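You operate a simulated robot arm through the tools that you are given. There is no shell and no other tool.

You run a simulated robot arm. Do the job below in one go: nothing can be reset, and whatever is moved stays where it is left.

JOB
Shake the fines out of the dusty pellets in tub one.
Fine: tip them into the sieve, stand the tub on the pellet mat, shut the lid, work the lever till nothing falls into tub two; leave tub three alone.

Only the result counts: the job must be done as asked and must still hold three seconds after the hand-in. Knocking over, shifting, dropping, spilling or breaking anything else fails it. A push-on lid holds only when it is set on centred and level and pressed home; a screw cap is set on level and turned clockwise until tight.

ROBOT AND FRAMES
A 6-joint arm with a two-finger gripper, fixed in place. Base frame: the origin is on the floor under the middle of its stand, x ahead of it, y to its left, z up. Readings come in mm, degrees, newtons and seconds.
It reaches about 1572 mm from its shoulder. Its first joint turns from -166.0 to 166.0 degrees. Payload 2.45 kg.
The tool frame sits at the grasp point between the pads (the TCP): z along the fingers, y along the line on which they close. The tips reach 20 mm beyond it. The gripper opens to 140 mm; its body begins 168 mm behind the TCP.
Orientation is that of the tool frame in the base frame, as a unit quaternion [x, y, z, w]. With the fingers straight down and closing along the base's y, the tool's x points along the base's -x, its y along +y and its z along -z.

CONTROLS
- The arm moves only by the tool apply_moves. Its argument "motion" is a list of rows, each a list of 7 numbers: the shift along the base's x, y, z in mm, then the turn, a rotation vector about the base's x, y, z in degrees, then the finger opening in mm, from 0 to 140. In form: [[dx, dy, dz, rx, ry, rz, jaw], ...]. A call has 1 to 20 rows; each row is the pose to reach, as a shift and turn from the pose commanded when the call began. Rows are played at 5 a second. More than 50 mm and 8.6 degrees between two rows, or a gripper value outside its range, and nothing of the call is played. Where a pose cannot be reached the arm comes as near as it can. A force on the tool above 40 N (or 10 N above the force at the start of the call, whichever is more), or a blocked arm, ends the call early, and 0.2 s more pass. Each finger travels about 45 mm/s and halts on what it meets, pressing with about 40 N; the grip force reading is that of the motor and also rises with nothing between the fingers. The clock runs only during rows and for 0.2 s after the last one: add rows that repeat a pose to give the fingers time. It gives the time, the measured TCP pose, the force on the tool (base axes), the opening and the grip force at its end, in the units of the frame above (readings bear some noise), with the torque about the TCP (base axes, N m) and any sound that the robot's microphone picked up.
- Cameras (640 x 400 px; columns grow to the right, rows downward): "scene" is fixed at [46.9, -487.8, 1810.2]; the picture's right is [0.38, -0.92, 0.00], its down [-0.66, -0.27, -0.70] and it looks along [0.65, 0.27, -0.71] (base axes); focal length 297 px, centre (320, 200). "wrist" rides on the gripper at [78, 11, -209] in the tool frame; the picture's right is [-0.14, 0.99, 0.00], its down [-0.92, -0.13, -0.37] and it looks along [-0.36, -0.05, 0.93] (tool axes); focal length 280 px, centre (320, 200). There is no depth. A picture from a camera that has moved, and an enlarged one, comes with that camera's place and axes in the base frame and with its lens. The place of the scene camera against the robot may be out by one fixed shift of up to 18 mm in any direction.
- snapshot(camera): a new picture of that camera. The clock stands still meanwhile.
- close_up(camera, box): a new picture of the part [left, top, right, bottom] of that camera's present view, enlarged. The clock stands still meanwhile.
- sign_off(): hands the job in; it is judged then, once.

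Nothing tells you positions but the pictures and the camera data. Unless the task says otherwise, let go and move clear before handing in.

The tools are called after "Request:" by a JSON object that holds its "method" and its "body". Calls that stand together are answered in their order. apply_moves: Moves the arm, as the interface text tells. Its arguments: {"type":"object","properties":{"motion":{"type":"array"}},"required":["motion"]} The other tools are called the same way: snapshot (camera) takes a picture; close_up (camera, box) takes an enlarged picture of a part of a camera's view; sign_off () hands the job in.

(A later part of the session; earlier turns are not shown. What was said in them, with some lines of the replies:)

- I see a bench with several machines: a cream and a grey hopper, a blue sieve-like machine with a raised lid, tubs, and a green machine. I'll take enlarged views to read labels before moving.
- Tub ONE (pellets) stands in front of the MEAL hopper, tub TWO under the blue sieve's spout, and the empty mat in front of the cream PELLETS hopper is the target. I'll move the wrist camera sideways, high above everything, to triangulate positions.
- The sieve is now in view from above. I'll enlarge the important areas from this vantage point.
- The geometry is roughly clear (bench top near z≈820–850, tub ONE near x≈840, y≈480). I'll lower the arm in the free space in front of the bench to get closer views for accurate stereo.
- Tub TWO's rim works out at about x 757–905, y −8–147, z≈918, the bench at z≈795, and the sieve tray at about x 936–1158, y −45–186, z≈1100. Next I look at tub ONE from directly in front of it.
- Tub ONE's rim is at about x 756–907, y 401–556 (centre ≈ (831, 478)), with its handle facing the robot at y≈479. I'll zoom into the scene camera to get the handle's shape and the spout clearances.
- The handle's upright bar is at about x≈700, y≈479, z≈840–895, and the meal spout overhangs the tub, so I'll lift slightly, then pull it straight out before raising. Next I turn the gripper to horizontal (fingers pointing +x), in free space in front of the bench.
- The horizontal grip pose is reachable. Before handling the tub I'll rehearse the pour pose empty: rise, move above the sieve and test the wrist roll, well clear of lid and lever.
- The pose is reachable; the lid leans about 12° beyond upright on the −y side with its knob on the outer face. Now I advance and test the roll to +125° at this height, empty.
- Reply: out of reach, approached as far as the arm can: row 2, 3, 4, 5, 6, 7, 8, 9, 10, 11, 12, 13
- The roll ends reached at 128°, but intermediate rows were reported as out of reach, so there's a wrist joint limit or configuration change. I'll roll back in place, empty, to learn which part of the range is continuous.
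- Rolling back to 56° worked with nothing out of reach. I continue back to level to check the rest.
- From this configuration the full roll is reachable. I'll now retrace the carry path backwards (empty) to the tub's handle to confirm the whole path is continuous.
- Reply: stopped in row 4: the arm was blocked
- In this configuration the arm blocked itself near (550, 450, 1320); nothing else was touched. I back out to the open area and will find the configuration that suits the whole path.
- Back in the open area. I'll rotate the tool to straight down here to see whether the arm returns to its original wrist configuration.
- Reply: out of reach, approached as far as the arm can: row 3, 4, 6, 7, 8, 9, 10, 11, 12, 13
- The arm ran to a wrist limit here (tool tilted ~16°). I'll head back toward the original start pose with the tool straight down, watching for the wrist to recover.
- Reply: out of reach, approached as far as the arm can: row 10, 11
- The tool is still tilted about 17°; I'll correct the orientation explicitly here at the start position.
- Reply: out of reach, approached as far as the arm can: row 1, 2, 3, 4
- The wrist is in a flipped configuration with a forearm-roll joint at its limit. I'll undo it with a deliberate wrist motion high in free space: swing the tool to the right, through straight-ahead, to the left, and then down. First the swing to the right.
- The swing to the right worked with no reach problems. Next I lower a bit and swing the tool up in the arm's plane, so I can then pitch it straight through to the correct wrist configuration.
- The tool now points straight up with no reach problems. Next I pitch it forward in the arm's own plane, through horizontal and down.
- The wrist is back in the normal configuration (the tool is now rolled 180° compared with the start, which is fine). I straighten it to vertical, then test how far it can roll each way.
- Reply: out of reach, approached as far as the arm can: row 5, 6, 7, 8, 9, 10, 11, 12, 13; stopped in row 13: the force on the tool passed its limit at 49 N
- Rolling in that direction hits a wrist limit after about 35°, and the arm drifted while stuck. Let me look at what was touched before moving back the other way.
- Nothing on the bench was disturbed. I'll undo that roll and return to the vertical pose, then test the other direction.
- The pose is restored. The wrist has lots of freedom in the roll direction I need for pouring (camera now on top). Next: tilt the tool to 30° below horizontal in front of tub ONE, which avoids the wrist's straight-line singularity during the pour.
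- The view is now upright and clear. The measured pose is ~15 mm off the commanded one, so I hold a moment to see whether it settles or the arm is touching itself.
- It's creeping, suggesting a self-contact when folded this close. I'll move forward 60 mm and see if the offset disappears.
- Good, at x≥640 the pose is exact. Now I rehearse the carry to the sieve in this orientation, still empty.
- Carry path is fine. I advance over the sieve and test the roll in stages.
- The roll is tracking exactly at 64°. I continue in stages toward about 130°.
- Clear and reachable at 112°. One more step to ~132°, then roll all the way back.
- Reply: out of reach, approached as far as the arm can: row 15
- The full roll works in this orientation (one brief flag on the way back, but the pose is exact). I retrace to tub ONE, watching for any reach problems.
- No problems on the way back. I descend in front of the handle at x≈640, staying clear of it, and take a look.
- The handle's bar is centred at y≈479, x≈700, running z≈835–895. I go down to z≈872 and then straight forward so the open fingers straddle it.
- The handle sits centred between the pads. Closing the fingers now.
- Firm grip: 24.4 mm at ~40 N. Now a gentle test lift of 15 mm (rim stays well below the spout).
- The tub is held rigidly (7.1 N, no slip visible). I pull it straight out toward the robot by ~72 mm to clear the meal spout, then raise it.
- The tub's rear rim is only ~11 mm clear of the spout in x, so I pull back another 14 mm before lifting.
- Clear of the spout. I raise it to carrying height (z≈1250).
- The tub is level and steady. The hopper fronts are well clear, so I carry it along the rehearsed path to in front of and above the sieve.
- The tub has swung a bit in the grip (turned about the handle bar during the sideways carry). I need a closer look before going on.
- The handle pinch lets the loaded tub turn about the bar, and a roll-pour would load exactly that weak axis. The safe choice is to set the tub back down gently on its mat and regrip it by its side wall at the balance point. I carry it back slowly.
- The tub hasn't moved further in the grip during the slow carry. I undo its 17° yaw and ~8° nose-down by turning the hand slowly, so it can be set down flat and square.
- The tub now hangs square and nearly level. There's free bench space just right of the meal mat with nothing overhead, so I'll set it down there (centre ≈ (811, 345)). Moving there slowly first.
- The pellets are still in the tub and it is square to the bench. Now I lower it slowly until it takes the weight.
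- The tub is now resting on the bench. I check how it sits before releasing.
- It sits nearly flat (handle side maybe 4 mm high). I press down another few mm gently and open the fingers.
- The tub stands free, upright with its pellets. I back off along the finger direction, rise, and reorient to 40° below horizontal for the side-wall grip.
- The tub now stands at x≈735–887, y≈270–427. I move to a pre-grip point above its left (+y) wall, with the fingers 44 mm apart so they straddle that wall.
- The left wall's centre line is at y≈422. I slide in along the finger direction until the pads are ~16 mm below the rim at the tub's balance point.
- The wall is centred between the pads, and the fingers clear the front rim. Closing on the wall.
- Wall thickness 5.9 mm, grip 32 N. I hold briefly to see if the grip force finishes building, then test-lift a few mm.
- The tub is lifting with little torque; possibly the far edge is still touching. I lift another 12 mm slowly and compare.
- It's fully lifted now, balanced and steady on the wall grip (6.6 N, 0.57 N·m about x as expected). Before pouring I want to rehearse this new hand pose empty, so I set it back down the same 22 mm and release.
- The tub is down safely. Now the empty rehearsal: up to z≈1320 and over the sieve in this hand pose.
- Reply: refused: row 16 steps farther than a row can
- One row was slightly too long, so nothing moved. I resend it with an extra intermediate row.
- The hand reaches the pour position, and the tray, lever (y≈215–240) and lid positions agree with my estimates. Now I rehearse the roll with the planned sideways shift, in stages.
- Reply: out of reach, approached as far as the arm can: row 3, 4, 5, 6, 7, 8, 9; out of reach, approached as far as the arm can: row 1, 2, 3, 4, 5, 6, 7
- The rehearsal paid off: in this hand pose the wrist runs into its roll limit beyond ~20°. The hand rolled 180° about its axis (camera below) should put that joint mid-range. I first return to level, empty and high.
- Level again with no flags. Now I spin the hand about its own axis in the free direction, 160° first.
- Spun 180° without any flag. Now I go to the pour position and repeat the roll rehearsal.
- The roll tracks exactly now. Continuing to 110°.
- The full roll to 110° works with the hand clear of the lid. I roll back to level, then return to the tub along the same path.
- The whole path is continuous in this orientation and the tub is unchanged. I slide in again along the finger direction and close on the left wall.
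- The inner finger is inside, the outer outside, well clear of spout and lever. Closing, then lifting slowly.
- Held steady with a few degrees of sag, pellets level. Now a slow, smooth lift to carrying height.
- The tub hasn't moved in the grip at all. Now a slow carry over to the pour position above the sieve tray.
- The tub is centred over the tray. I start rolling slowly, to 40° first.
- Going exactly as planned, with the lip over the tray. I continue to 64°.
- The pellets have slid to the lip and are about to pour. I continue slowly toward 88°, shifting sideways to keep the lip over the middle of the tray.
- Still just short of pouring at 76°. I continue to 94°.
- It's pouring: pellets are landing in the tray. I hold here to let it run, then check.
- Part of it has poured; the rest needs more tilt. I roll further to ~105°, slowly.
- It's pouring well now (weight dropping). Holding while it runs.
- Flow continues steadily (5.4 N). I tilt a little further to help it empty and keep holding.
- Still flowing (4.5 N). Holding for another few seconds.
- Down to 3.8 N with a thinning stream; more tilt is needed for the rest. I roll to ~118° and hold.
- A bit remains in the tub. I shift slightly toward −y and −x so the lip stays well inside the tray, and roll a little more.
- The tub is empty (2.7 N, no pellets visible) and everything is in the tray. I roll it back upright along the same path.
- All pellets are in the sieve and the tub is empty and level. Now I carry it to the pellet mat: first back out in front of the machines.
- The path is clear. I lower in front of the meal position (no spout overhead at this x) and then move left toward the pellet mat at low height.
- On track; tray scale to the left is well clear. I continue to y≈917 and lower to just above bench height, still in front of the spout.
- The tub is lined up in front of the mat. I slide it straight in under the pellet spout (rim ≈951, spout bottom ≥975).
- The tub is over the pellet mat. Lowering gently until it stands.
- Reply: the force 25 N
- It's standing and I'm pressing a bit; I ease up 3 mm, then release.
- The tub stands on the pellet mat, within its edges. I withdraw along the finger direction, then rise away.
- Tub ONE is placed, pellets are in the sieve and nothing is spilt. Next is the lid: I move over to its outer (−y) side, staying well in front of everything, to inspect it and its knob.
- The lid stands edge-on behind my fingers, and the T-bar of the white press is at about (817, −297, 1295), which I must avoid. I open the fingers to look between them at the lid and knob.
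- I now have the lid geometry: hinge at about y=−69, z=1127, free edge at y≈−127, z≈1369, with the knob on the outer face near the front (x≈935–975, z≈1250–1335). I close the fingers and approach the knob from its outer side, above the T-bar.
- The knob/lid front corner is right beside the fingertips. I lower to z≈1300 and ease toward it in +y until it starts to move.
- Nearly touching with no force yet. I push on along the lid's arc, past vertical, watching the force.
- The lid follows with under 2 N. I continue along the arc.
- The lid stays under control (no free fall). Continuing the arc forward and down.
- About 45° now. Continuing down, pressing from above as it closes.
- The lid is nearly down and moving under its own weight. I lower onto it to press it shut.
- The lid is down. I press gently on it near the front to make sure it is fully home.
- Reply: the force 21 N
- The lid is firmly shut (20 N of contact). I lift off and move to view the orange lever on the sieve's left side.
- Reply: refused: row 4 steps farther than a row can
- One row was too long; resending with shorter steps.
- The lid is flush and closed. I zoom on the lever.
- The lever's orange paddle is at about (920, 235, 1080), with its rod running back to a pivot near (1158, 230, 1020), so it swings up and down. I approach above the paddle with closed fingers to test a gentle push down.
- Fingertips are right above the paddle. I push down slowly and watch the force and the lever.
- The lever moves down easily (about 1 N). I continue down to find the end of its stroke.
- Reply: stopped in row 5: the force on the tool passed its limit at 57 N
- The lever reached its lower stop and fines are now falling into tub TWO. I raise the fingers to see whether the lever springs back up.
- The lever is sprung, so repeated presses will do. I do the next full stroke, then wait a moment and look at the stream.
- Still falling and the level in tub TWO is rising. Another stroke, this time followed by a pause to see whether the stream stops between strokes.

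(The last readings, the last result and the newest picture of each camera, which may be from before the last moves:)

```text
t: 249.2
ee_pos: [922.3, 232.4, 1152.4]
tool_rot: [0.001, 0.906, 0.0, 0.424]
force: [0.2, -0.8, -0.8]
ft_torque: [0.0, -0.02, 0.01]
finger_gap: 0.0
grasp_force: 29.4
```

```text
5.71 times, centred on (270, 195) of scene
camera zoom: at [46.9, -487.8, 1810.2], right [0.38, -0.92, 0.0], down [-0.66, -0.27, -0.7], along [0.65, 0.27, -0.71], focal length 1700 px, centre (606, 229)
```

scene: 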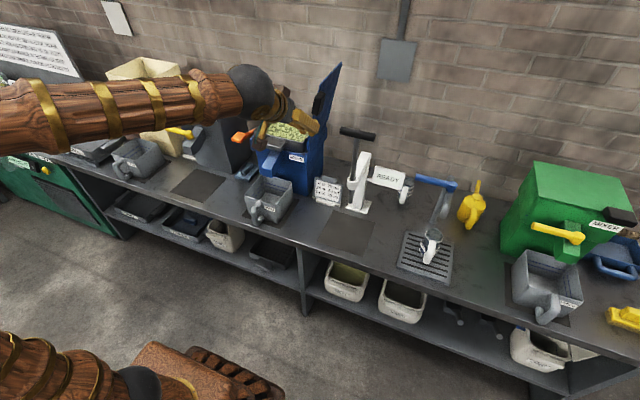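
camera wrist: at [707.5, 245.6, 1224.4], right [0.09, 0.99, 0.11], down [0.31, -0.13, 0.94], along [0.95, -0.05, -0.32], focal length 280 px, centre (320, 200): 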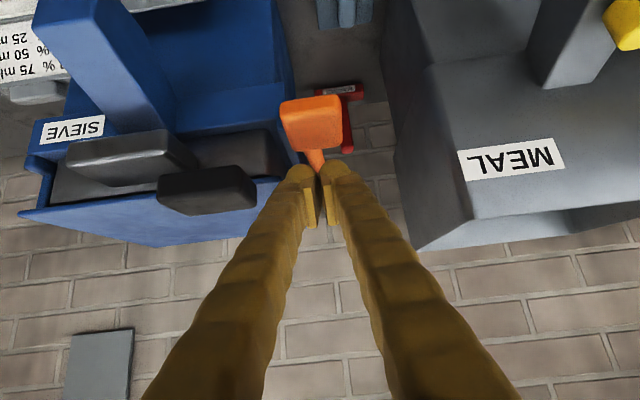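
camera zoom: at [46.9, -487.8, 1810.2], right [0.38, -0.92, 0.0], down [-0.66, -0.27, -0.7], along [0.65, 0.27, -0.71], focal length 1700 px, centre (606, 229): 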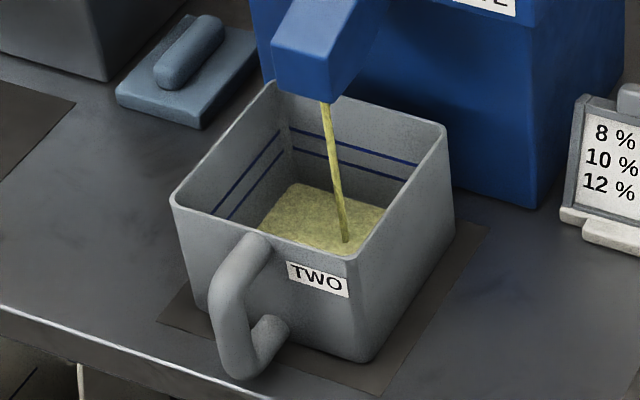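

Stream continues after the stroke. I wait four seconds without pressing to see if it dies down.

Request:
{"method": "apply_moves", "body": {"motion": [[0, 0, 0, 0, 0, 0, 0], [0, 0, 0, 0, 0, 0, 0], [0, 0, 0, 0, 0, 0, 0], [0, 0, 0, 0, 0, 0, 0], [0, 0, 0, 0, 0, 0, 0], [0, 0, 0, 0, 0, 0, 0], [0, 0, 0, 0, 0, 0, 0], [0, 0, 0, 0, 0, 0, 0], [0, 0, 0, 0, 0, 0, 0], [0, 0, 0, 0, 0, 0, 0], [0, 0, 0, 0, 0, 0, 0], [0, 0, 0, 0, 0, 0, 0], [0, 0, 0, 0, 0, 0, 0], [0, 0, 0, 0, 0, 0, 0], [0, 0, 0, 0, 0, 0, 0], [0, 0, 0, 0, 0, 0, 0], [0, 0, 0, 0, 0, 0, 0], [0, 0, 0, 0, 0, 0, 0], [0, 0, 0, 0, 0, 0, 0], [0, 0, 0, 0, 0, 0, 0]]}}

Request:
{"method": "close_up", "body": {"camera": "scene", "box": [235, 160, 305, 230]}}

```text
t: 253.3
ee_pos: [921.4, 232.2, 1152.8]
tool_rot: [0.002, 0.906, 0.0, 0.423]
force: [-0.1, 0.0, -0.4]
ft_torque: [-0.02, 0.0, 0.0]
finger_gap: 0.0
grasp_force: 29.2
```

```text
5.71 times, centred on (270, 195) of scene
camera zoom: at [46.9, -487.8, 1810.2], right [0.38, -0.92, 0.0], down [-0.66, -0.27, -0.7], along [0.65, 0.27, -0.71], focal length 1700 px, centre (606, 229)
```

zoom: 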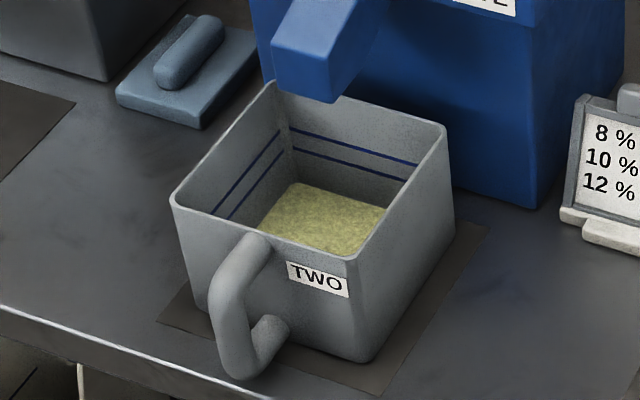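

The stream stops a few seconds after each stroke, so each press shakes out a batch. I keep pumping, two strokes per call, checking after each.

Request:
{"method": "apply_moves", "body": {"motion": [[0, 0, -20, 0, 0, 0, 0], [0, 0, -40, 0, 0, 0, 0], [0, 0, -60, 0, 0, 0, 0], [0, 0, -76, 0, 0, 0, 0], [0, 0, -85, 0, 0, 0, 0], [0, 0, -88, 0, 0, 0, 0], [0, 0, -88, 0, 0, 0, 0], [0, 0, -60, 0, 0, 0, 0], [0, 0, -30, 0, 0, 0, 0], [0, 0, -15, 0, 0, 0, 0], [0, 0, -40, 0, 0, 0, 0], [0, 0, -60, 0, 0, 0, 0], [0, 0, -76, 0, 0, 0, 0], [0, 0, -85, 0, 0, 0, 0], [0, 0, -88, 0, 0, 0, 0], [0, 0, -88, 0, 0, 0, 0], [0, 0, -60, 0, 0, 0, 0], [0, 0, -30, 0, 0, 0, 0], [0, 0, 0, 0, 0, 0, 0]]}}

Request:
{"method": "close_up", "body": {"camera": "scene", "box": [235, 160, 305, 230]}}

Request:
{"method": "close_up", "body": {"camera": "scene", "box": [220, 90, 300, 170]}}

```text
t: 257.4
ee_pos: [921.2, 237.3, 1151.7]
tool_rot: [0.002, 0.906, -0.001, 0.423]
force: [0.2, 0.2, 0.6]
ft_torque: [-0.01, 0.01, 0.02]
finger_gap: 0.0
grasp_force: 29.6
```

```text
5.71 times, centred on (270, 195) of scene
camera zoom: at [46.9, -487.8, 1810.2], right [0.38, -0.92, 0.0], down [-0.66, -0.27, -0.7], along [0.65, 0.27, -0.71], focal length 1700 px, centre (606, 229)
```

zoom: 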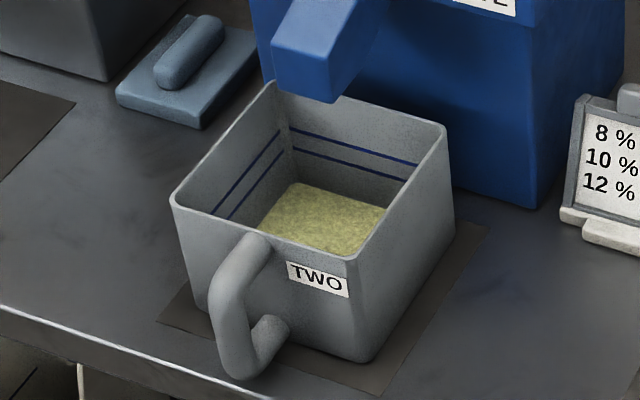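

```text
5.00 times, centred on (260, 130) of scene
camera zoom: at [46.9, -487.8, 1810.2], right [0.38, -0.92, 0.0], down [-0.66, -0.27, -0.7], along [0.65, 0.27, -0.71], focal length 1487 px, centre (620, 550)
```

zoom: 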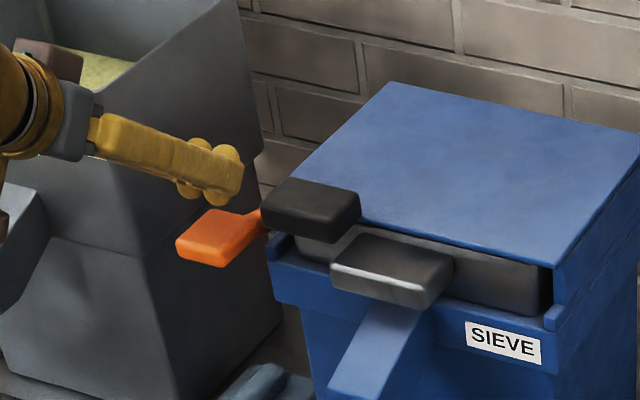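

No stream after those two strokes. To be sure they were full strokes, I press once more all the way to the stop and check force and stream at the bottom.

Request:
{"method": "apply_moves", "body": {"motion": [[0, 0, -20, 0, 0, 0, 0], [0, 0, -40, 0, 0, 0, 0], [0, 0, -60, 0, 0, 0, 0], [0, 0, -76, 0, 0, 0, 0], [0, 0, -84, 0, 0, 0, 0], [0, 0, -87, 0, 0, 0, 0], [0, 0, -89, 0, 0, 0, 0], [0, 0, -90, 0, 0, 0, 0], [0, 0, -91, 0, 0, 0, 0]]}}

Request:
{"method": "close_up", "body": {"camera": "scene", "box": [235, 160, 305, 230]}}

Request:
{"method": "close_up", "body": {"camera": "scene", "box": [220, 90, 300, 170]}}

```text
t: 259.5
ee_pos: [919.2, 234.1, 1061.4]
tool_rot: [0.002, 0.905, 0.0, 0.426]
force: [-3.7, 4.1, 10.5]
ft_torque: [0.1, 0.05, 0.0]
finger_gap: 6.2
grasp_force: 29.5
stopped in row 9: the force on the tool passed its limit at 41 N (the readings are from after the stop); the commanded pose is now the measured one
```

```text
5.71 times, centred on (270, 195) of scene
camera zoom: at [46.9, -487.8, 1810.2], right [0.38, -0.92, 0.0], down [-0.66, -0.27, -0.7], along [0.65, 0.27, -0.71], focal length 1700 px, centre (606, 229)
```

zoom: 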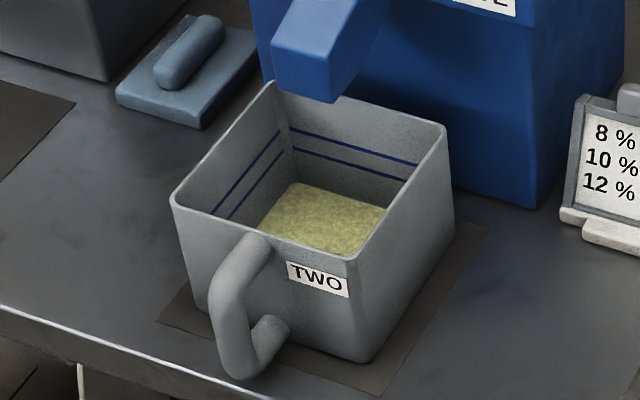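

```text
5.00 times, centred on (260, 130) of scene
camera zoom: at [46.9, -487.8, 1810.2], right [0.38, -0.92, 0.0], down [-0.66, -0.27, -0.7], along [0.65, 0.27, -0.71], focal length 1487 px, centre (620, 550)
```

zoom: 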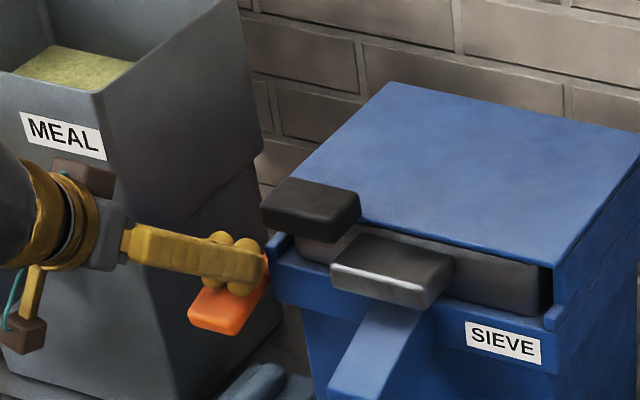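

At the stop, nothing falls. I release and do three more strokes for good measure, watching tub TWO.

Request:
{"method": "apply_moves", "body": {"motion": [[0, 0, 25, 0, 0, 0, 0], [0, 0, 55, 0, 0, 0, 0], [0, 0, 85, 0, 0, 0, 0], [0, 0, 60, 0, 0, 0, 0], [0, 0, 35, 0, 0, 0, 0], [0, 0, 15, 0, 0, 0, 0], [0, 0, 5, 0, 0, 0, 0], [0, 0, 2.5, 0, 0, 0, 0], [0, 0, 1.5, 0, 0, 0, 0], [0, 0, 1.5, 0, 0, 0, 0], [0, 0, 30, 0, 0, 0, 0], [0, 0, 60, 0, 0, 0, 0], [0, 0, 85, 0, 0, 0, 0], [0, 0, 50, 0, 0, 0, 0], [0, 0, 20, 0, 0, 0, 0], [0, 0, 5, 0, 0, 0, 0], [0, 0, 2.5, 0, 0, 0, 0], [0, 0, 1.5, 0, 0, 0, 0], [0, 0, 1.5, 0, 0, 0, 0]]}}

Request:
{"method": "close_up", "body": {"camera": "scene", "box": [235, 160, 305, 230]}}

Request:
{"method": "close_up", "body": {"camera": "scene", "box": [220, 90, 300, 170]}}

```text
t: 263.5
ee_pos: [919.9, 234.8, 1062.4]
tool_rot: [0.002, 0.905, 0.0, 0.425]
force: [-0.6, 0.6, 0.9]
ft_torque: [0.01, 0.02, -0.05]
finger_gap: 6.0
grasp_force: 29.0
```

```text
5.71 times, centred on (270, 195) of scene
camera zoom: at [46.9, -487.8, 1810.2], right [0.38, -0.92, 0.0], down [-0.66, -0.27, -0.7], along [0.65, 0.27, -0.71], focal length 1700 px, centre (606, 229)
```

zoom: 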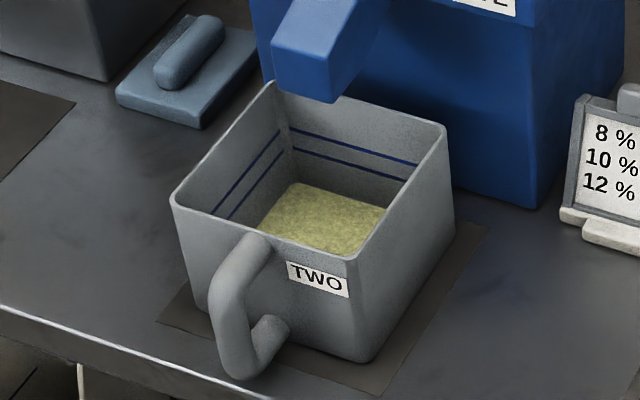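

```text
5.00 times, centred on (260, 130) of scene
camera zoom: at [46.9, -487.8, 1810.2], right [0.38, -0.92, 0.0], down [-0.66, -0.27, -0.7], along [0.65, 0.27, -0.71], focal length 1487 px, centre (620, 550)
```

zoom: 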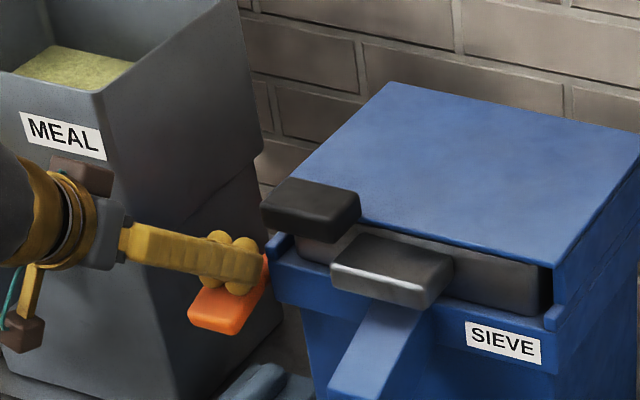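

Nothing more falls and tub TWO's level is unchanged over the last five strokes. I release the lever and withdraw well clear.

Request:
{"method": "apply_moves", "body": {"motion": [[0, 0, 20, 0, 0, 0, 0], [0, 0, 50, 0, 0, 0, 0], [-5, 0, 90, 0, 0, 0, 0], [-20, 5, 130, 0, 0, 0, 0], [-45, 15, 165, 0, 0, 0, 0], [-75, 30, 190, 0, 0, 0, 0], [-110, 45, 205, 0, 0, 0, 0], [-145, 60, 215, 0, 0, 0, 0], [-180, 75, 225, 0, 0, 0, 0], [-215, 90, 235, 0, 0, 0, 0], [-240, 100, 245, 0, 0, 0, 0], [-240, 100, 245, 0, 0, 0, 0]]}}

Request:
{"method": "snapshot", "body": {"camera": "scene"}}

Request:
{"method": "close_up", "body": {"camera": "scene", "box": [220, 70, 340, 230]}}

Request:
{"method": "close_up", "body": {"camera": "scene", "box": [80, 90, 240, 220]}}

Request:
{"method": "snapshot", "body": {"camera": "wrist"}}

```text
t: 266.1
ee_pos: [681.8, 335.8, 1306.5]
tool_rot: [0.002, 0.905, 0.0, 0.425]
force: [-0.4, 0.1, 0.3]
ft_torque: [0.0, 0.02, -0.01]
finger_gap: 0.0
grasp_force: 29.6
```

```text
taken
```

scene: 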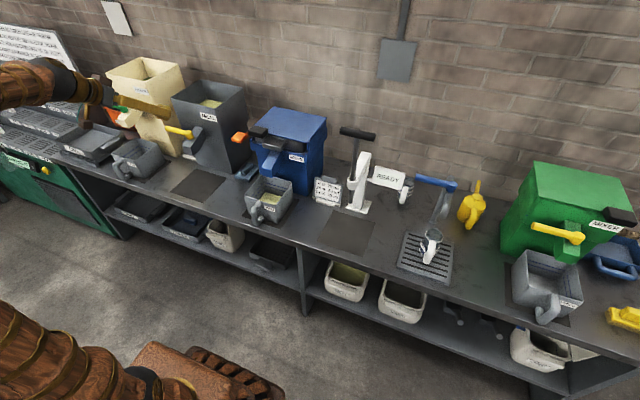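

```text
2.50 times, centred on (280, 150) of scene
camera zoom: at [46.9, -487.8, 1810.2], right [0.38, -0.92, 0.0], down [-0.66, -0.27, -0.7], along [0.65, 0.27, -0.71], focal length 744 px, centre (420, 325)
```

zoom: 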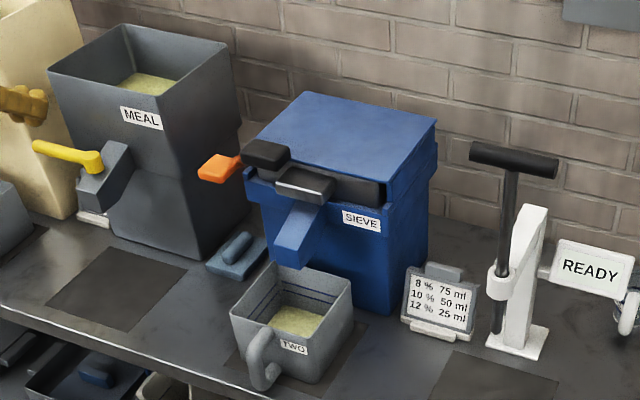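

```text
3.08 times, centred on (160, 155) of scene
camera zoom: at [46.9, -487.8, 1810.2], right [0.38, -0.92, 0.0], down [-0.66, -0.27, -0.7], along [0.65, 0.27, -0.71], focal length 915 px, centre (812, 338)
```

zoom: 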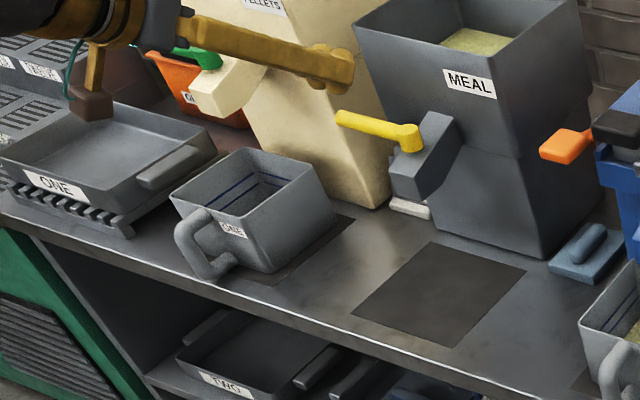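

```text
taken
camera wrist: at [469.0, 344.9, 1379.9], right [0.09, 0.99, 0.11], down [0.3, -0.13, 0.94], along [0.95, -0.05, -0.31], focal length 280 px, centre (320, 200)
```

wrist: 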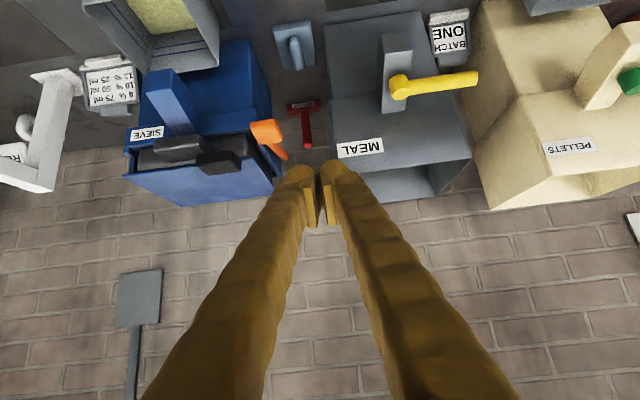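

Everything looks right: lid shut, lever back at rest, fines in tub TWO, tub ONE on the pellet mat. I zoom in for a final check of tub ONE's interior and the surroundings.

Request:
{"method": "close_up", "body": {"camera": "scene", "box": [105, 125, 175, 195]}}

Request:
{"method": "close_up", "body": {"camera": "scene", "box": [235, 160, 305, 230]}}

Request:
{"method": "close_up", "body": {"camera": "scene", "box": [490, 140, 640, 340]}}

```text
5.71 times, centred on (140, 160) of scene
camera zoom: at [46.9, -487.8, 1810.2], right [0.38, -0.92, 0.0], down [-0.66, -0.27, -0.7], along [0.65, 0.27, -0.71], focal length 1700 px, centre (1349, 429)
```

zoom: 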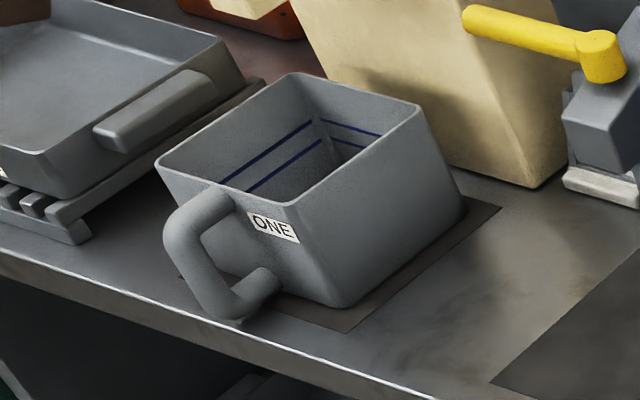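

```text
5.71 times, centred on (270, 195) of scene
camera zoom: at [46.9, -487.8, 1810.2], right [0.38, -0.92, 0.0], down [-0.66, -0.27, -0.7], along [0.65, 0.27, -0.71], focal length 1700 px, centre (606, 229)
```

zoom: 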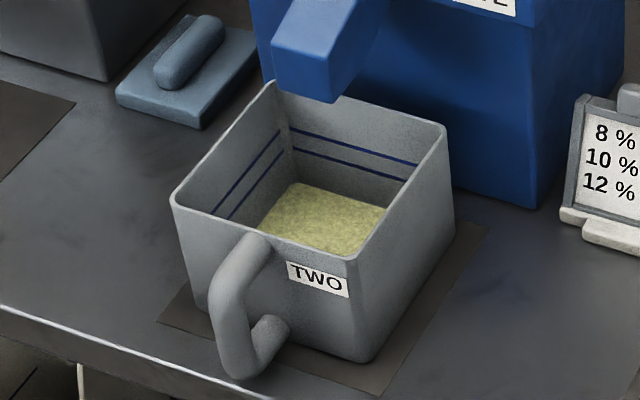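

```text
2.00 times, centred on (565, 240) of scene
camera zoom: at [46.9, -487.8, 1810.2], right [0.38, -0.92, 0.0], down [-0.66, -0.27, -0.7], along [0.65, 0.27, -0.71], focal length 595 px, centre (-170, 120)
```

zoom: 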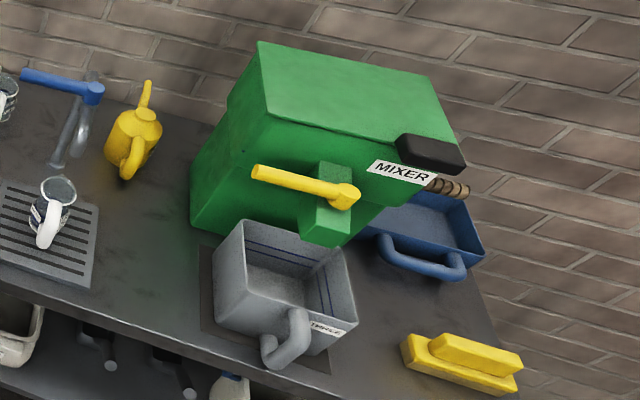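

Tub ONE is empty and standing on the pellet mat. The sieve lid is shut, and the last five full strokes dropped nothing more into tub TWO. Tub THREE is untouched and the arm is clear, so I'm handing in.

Request:
{"method": "sign_off", "body": {}}

```text
The job is handed in.
```

The dusty pellets from tub one are sieved, and I've handed the job in.

- **Tub one:** it is empty and standing upright on the mat in front of the PELLETS hopper. No pellets spilled that I could see.
- **Sieve:** all the pellets went into the tray and the lid is pressed shut. The lever springs back on its own and is at rest.
- **Fines:** they fell into tub two after the first few strokes. The last five full strokes dropped nothing more and tub two's level stayed the same.
- **Tub three:** untouched.

The loaded tub twisted in my grip when I first carried it by the handle. I set it down on free bench space for a moment and picked it up again by its side wall.
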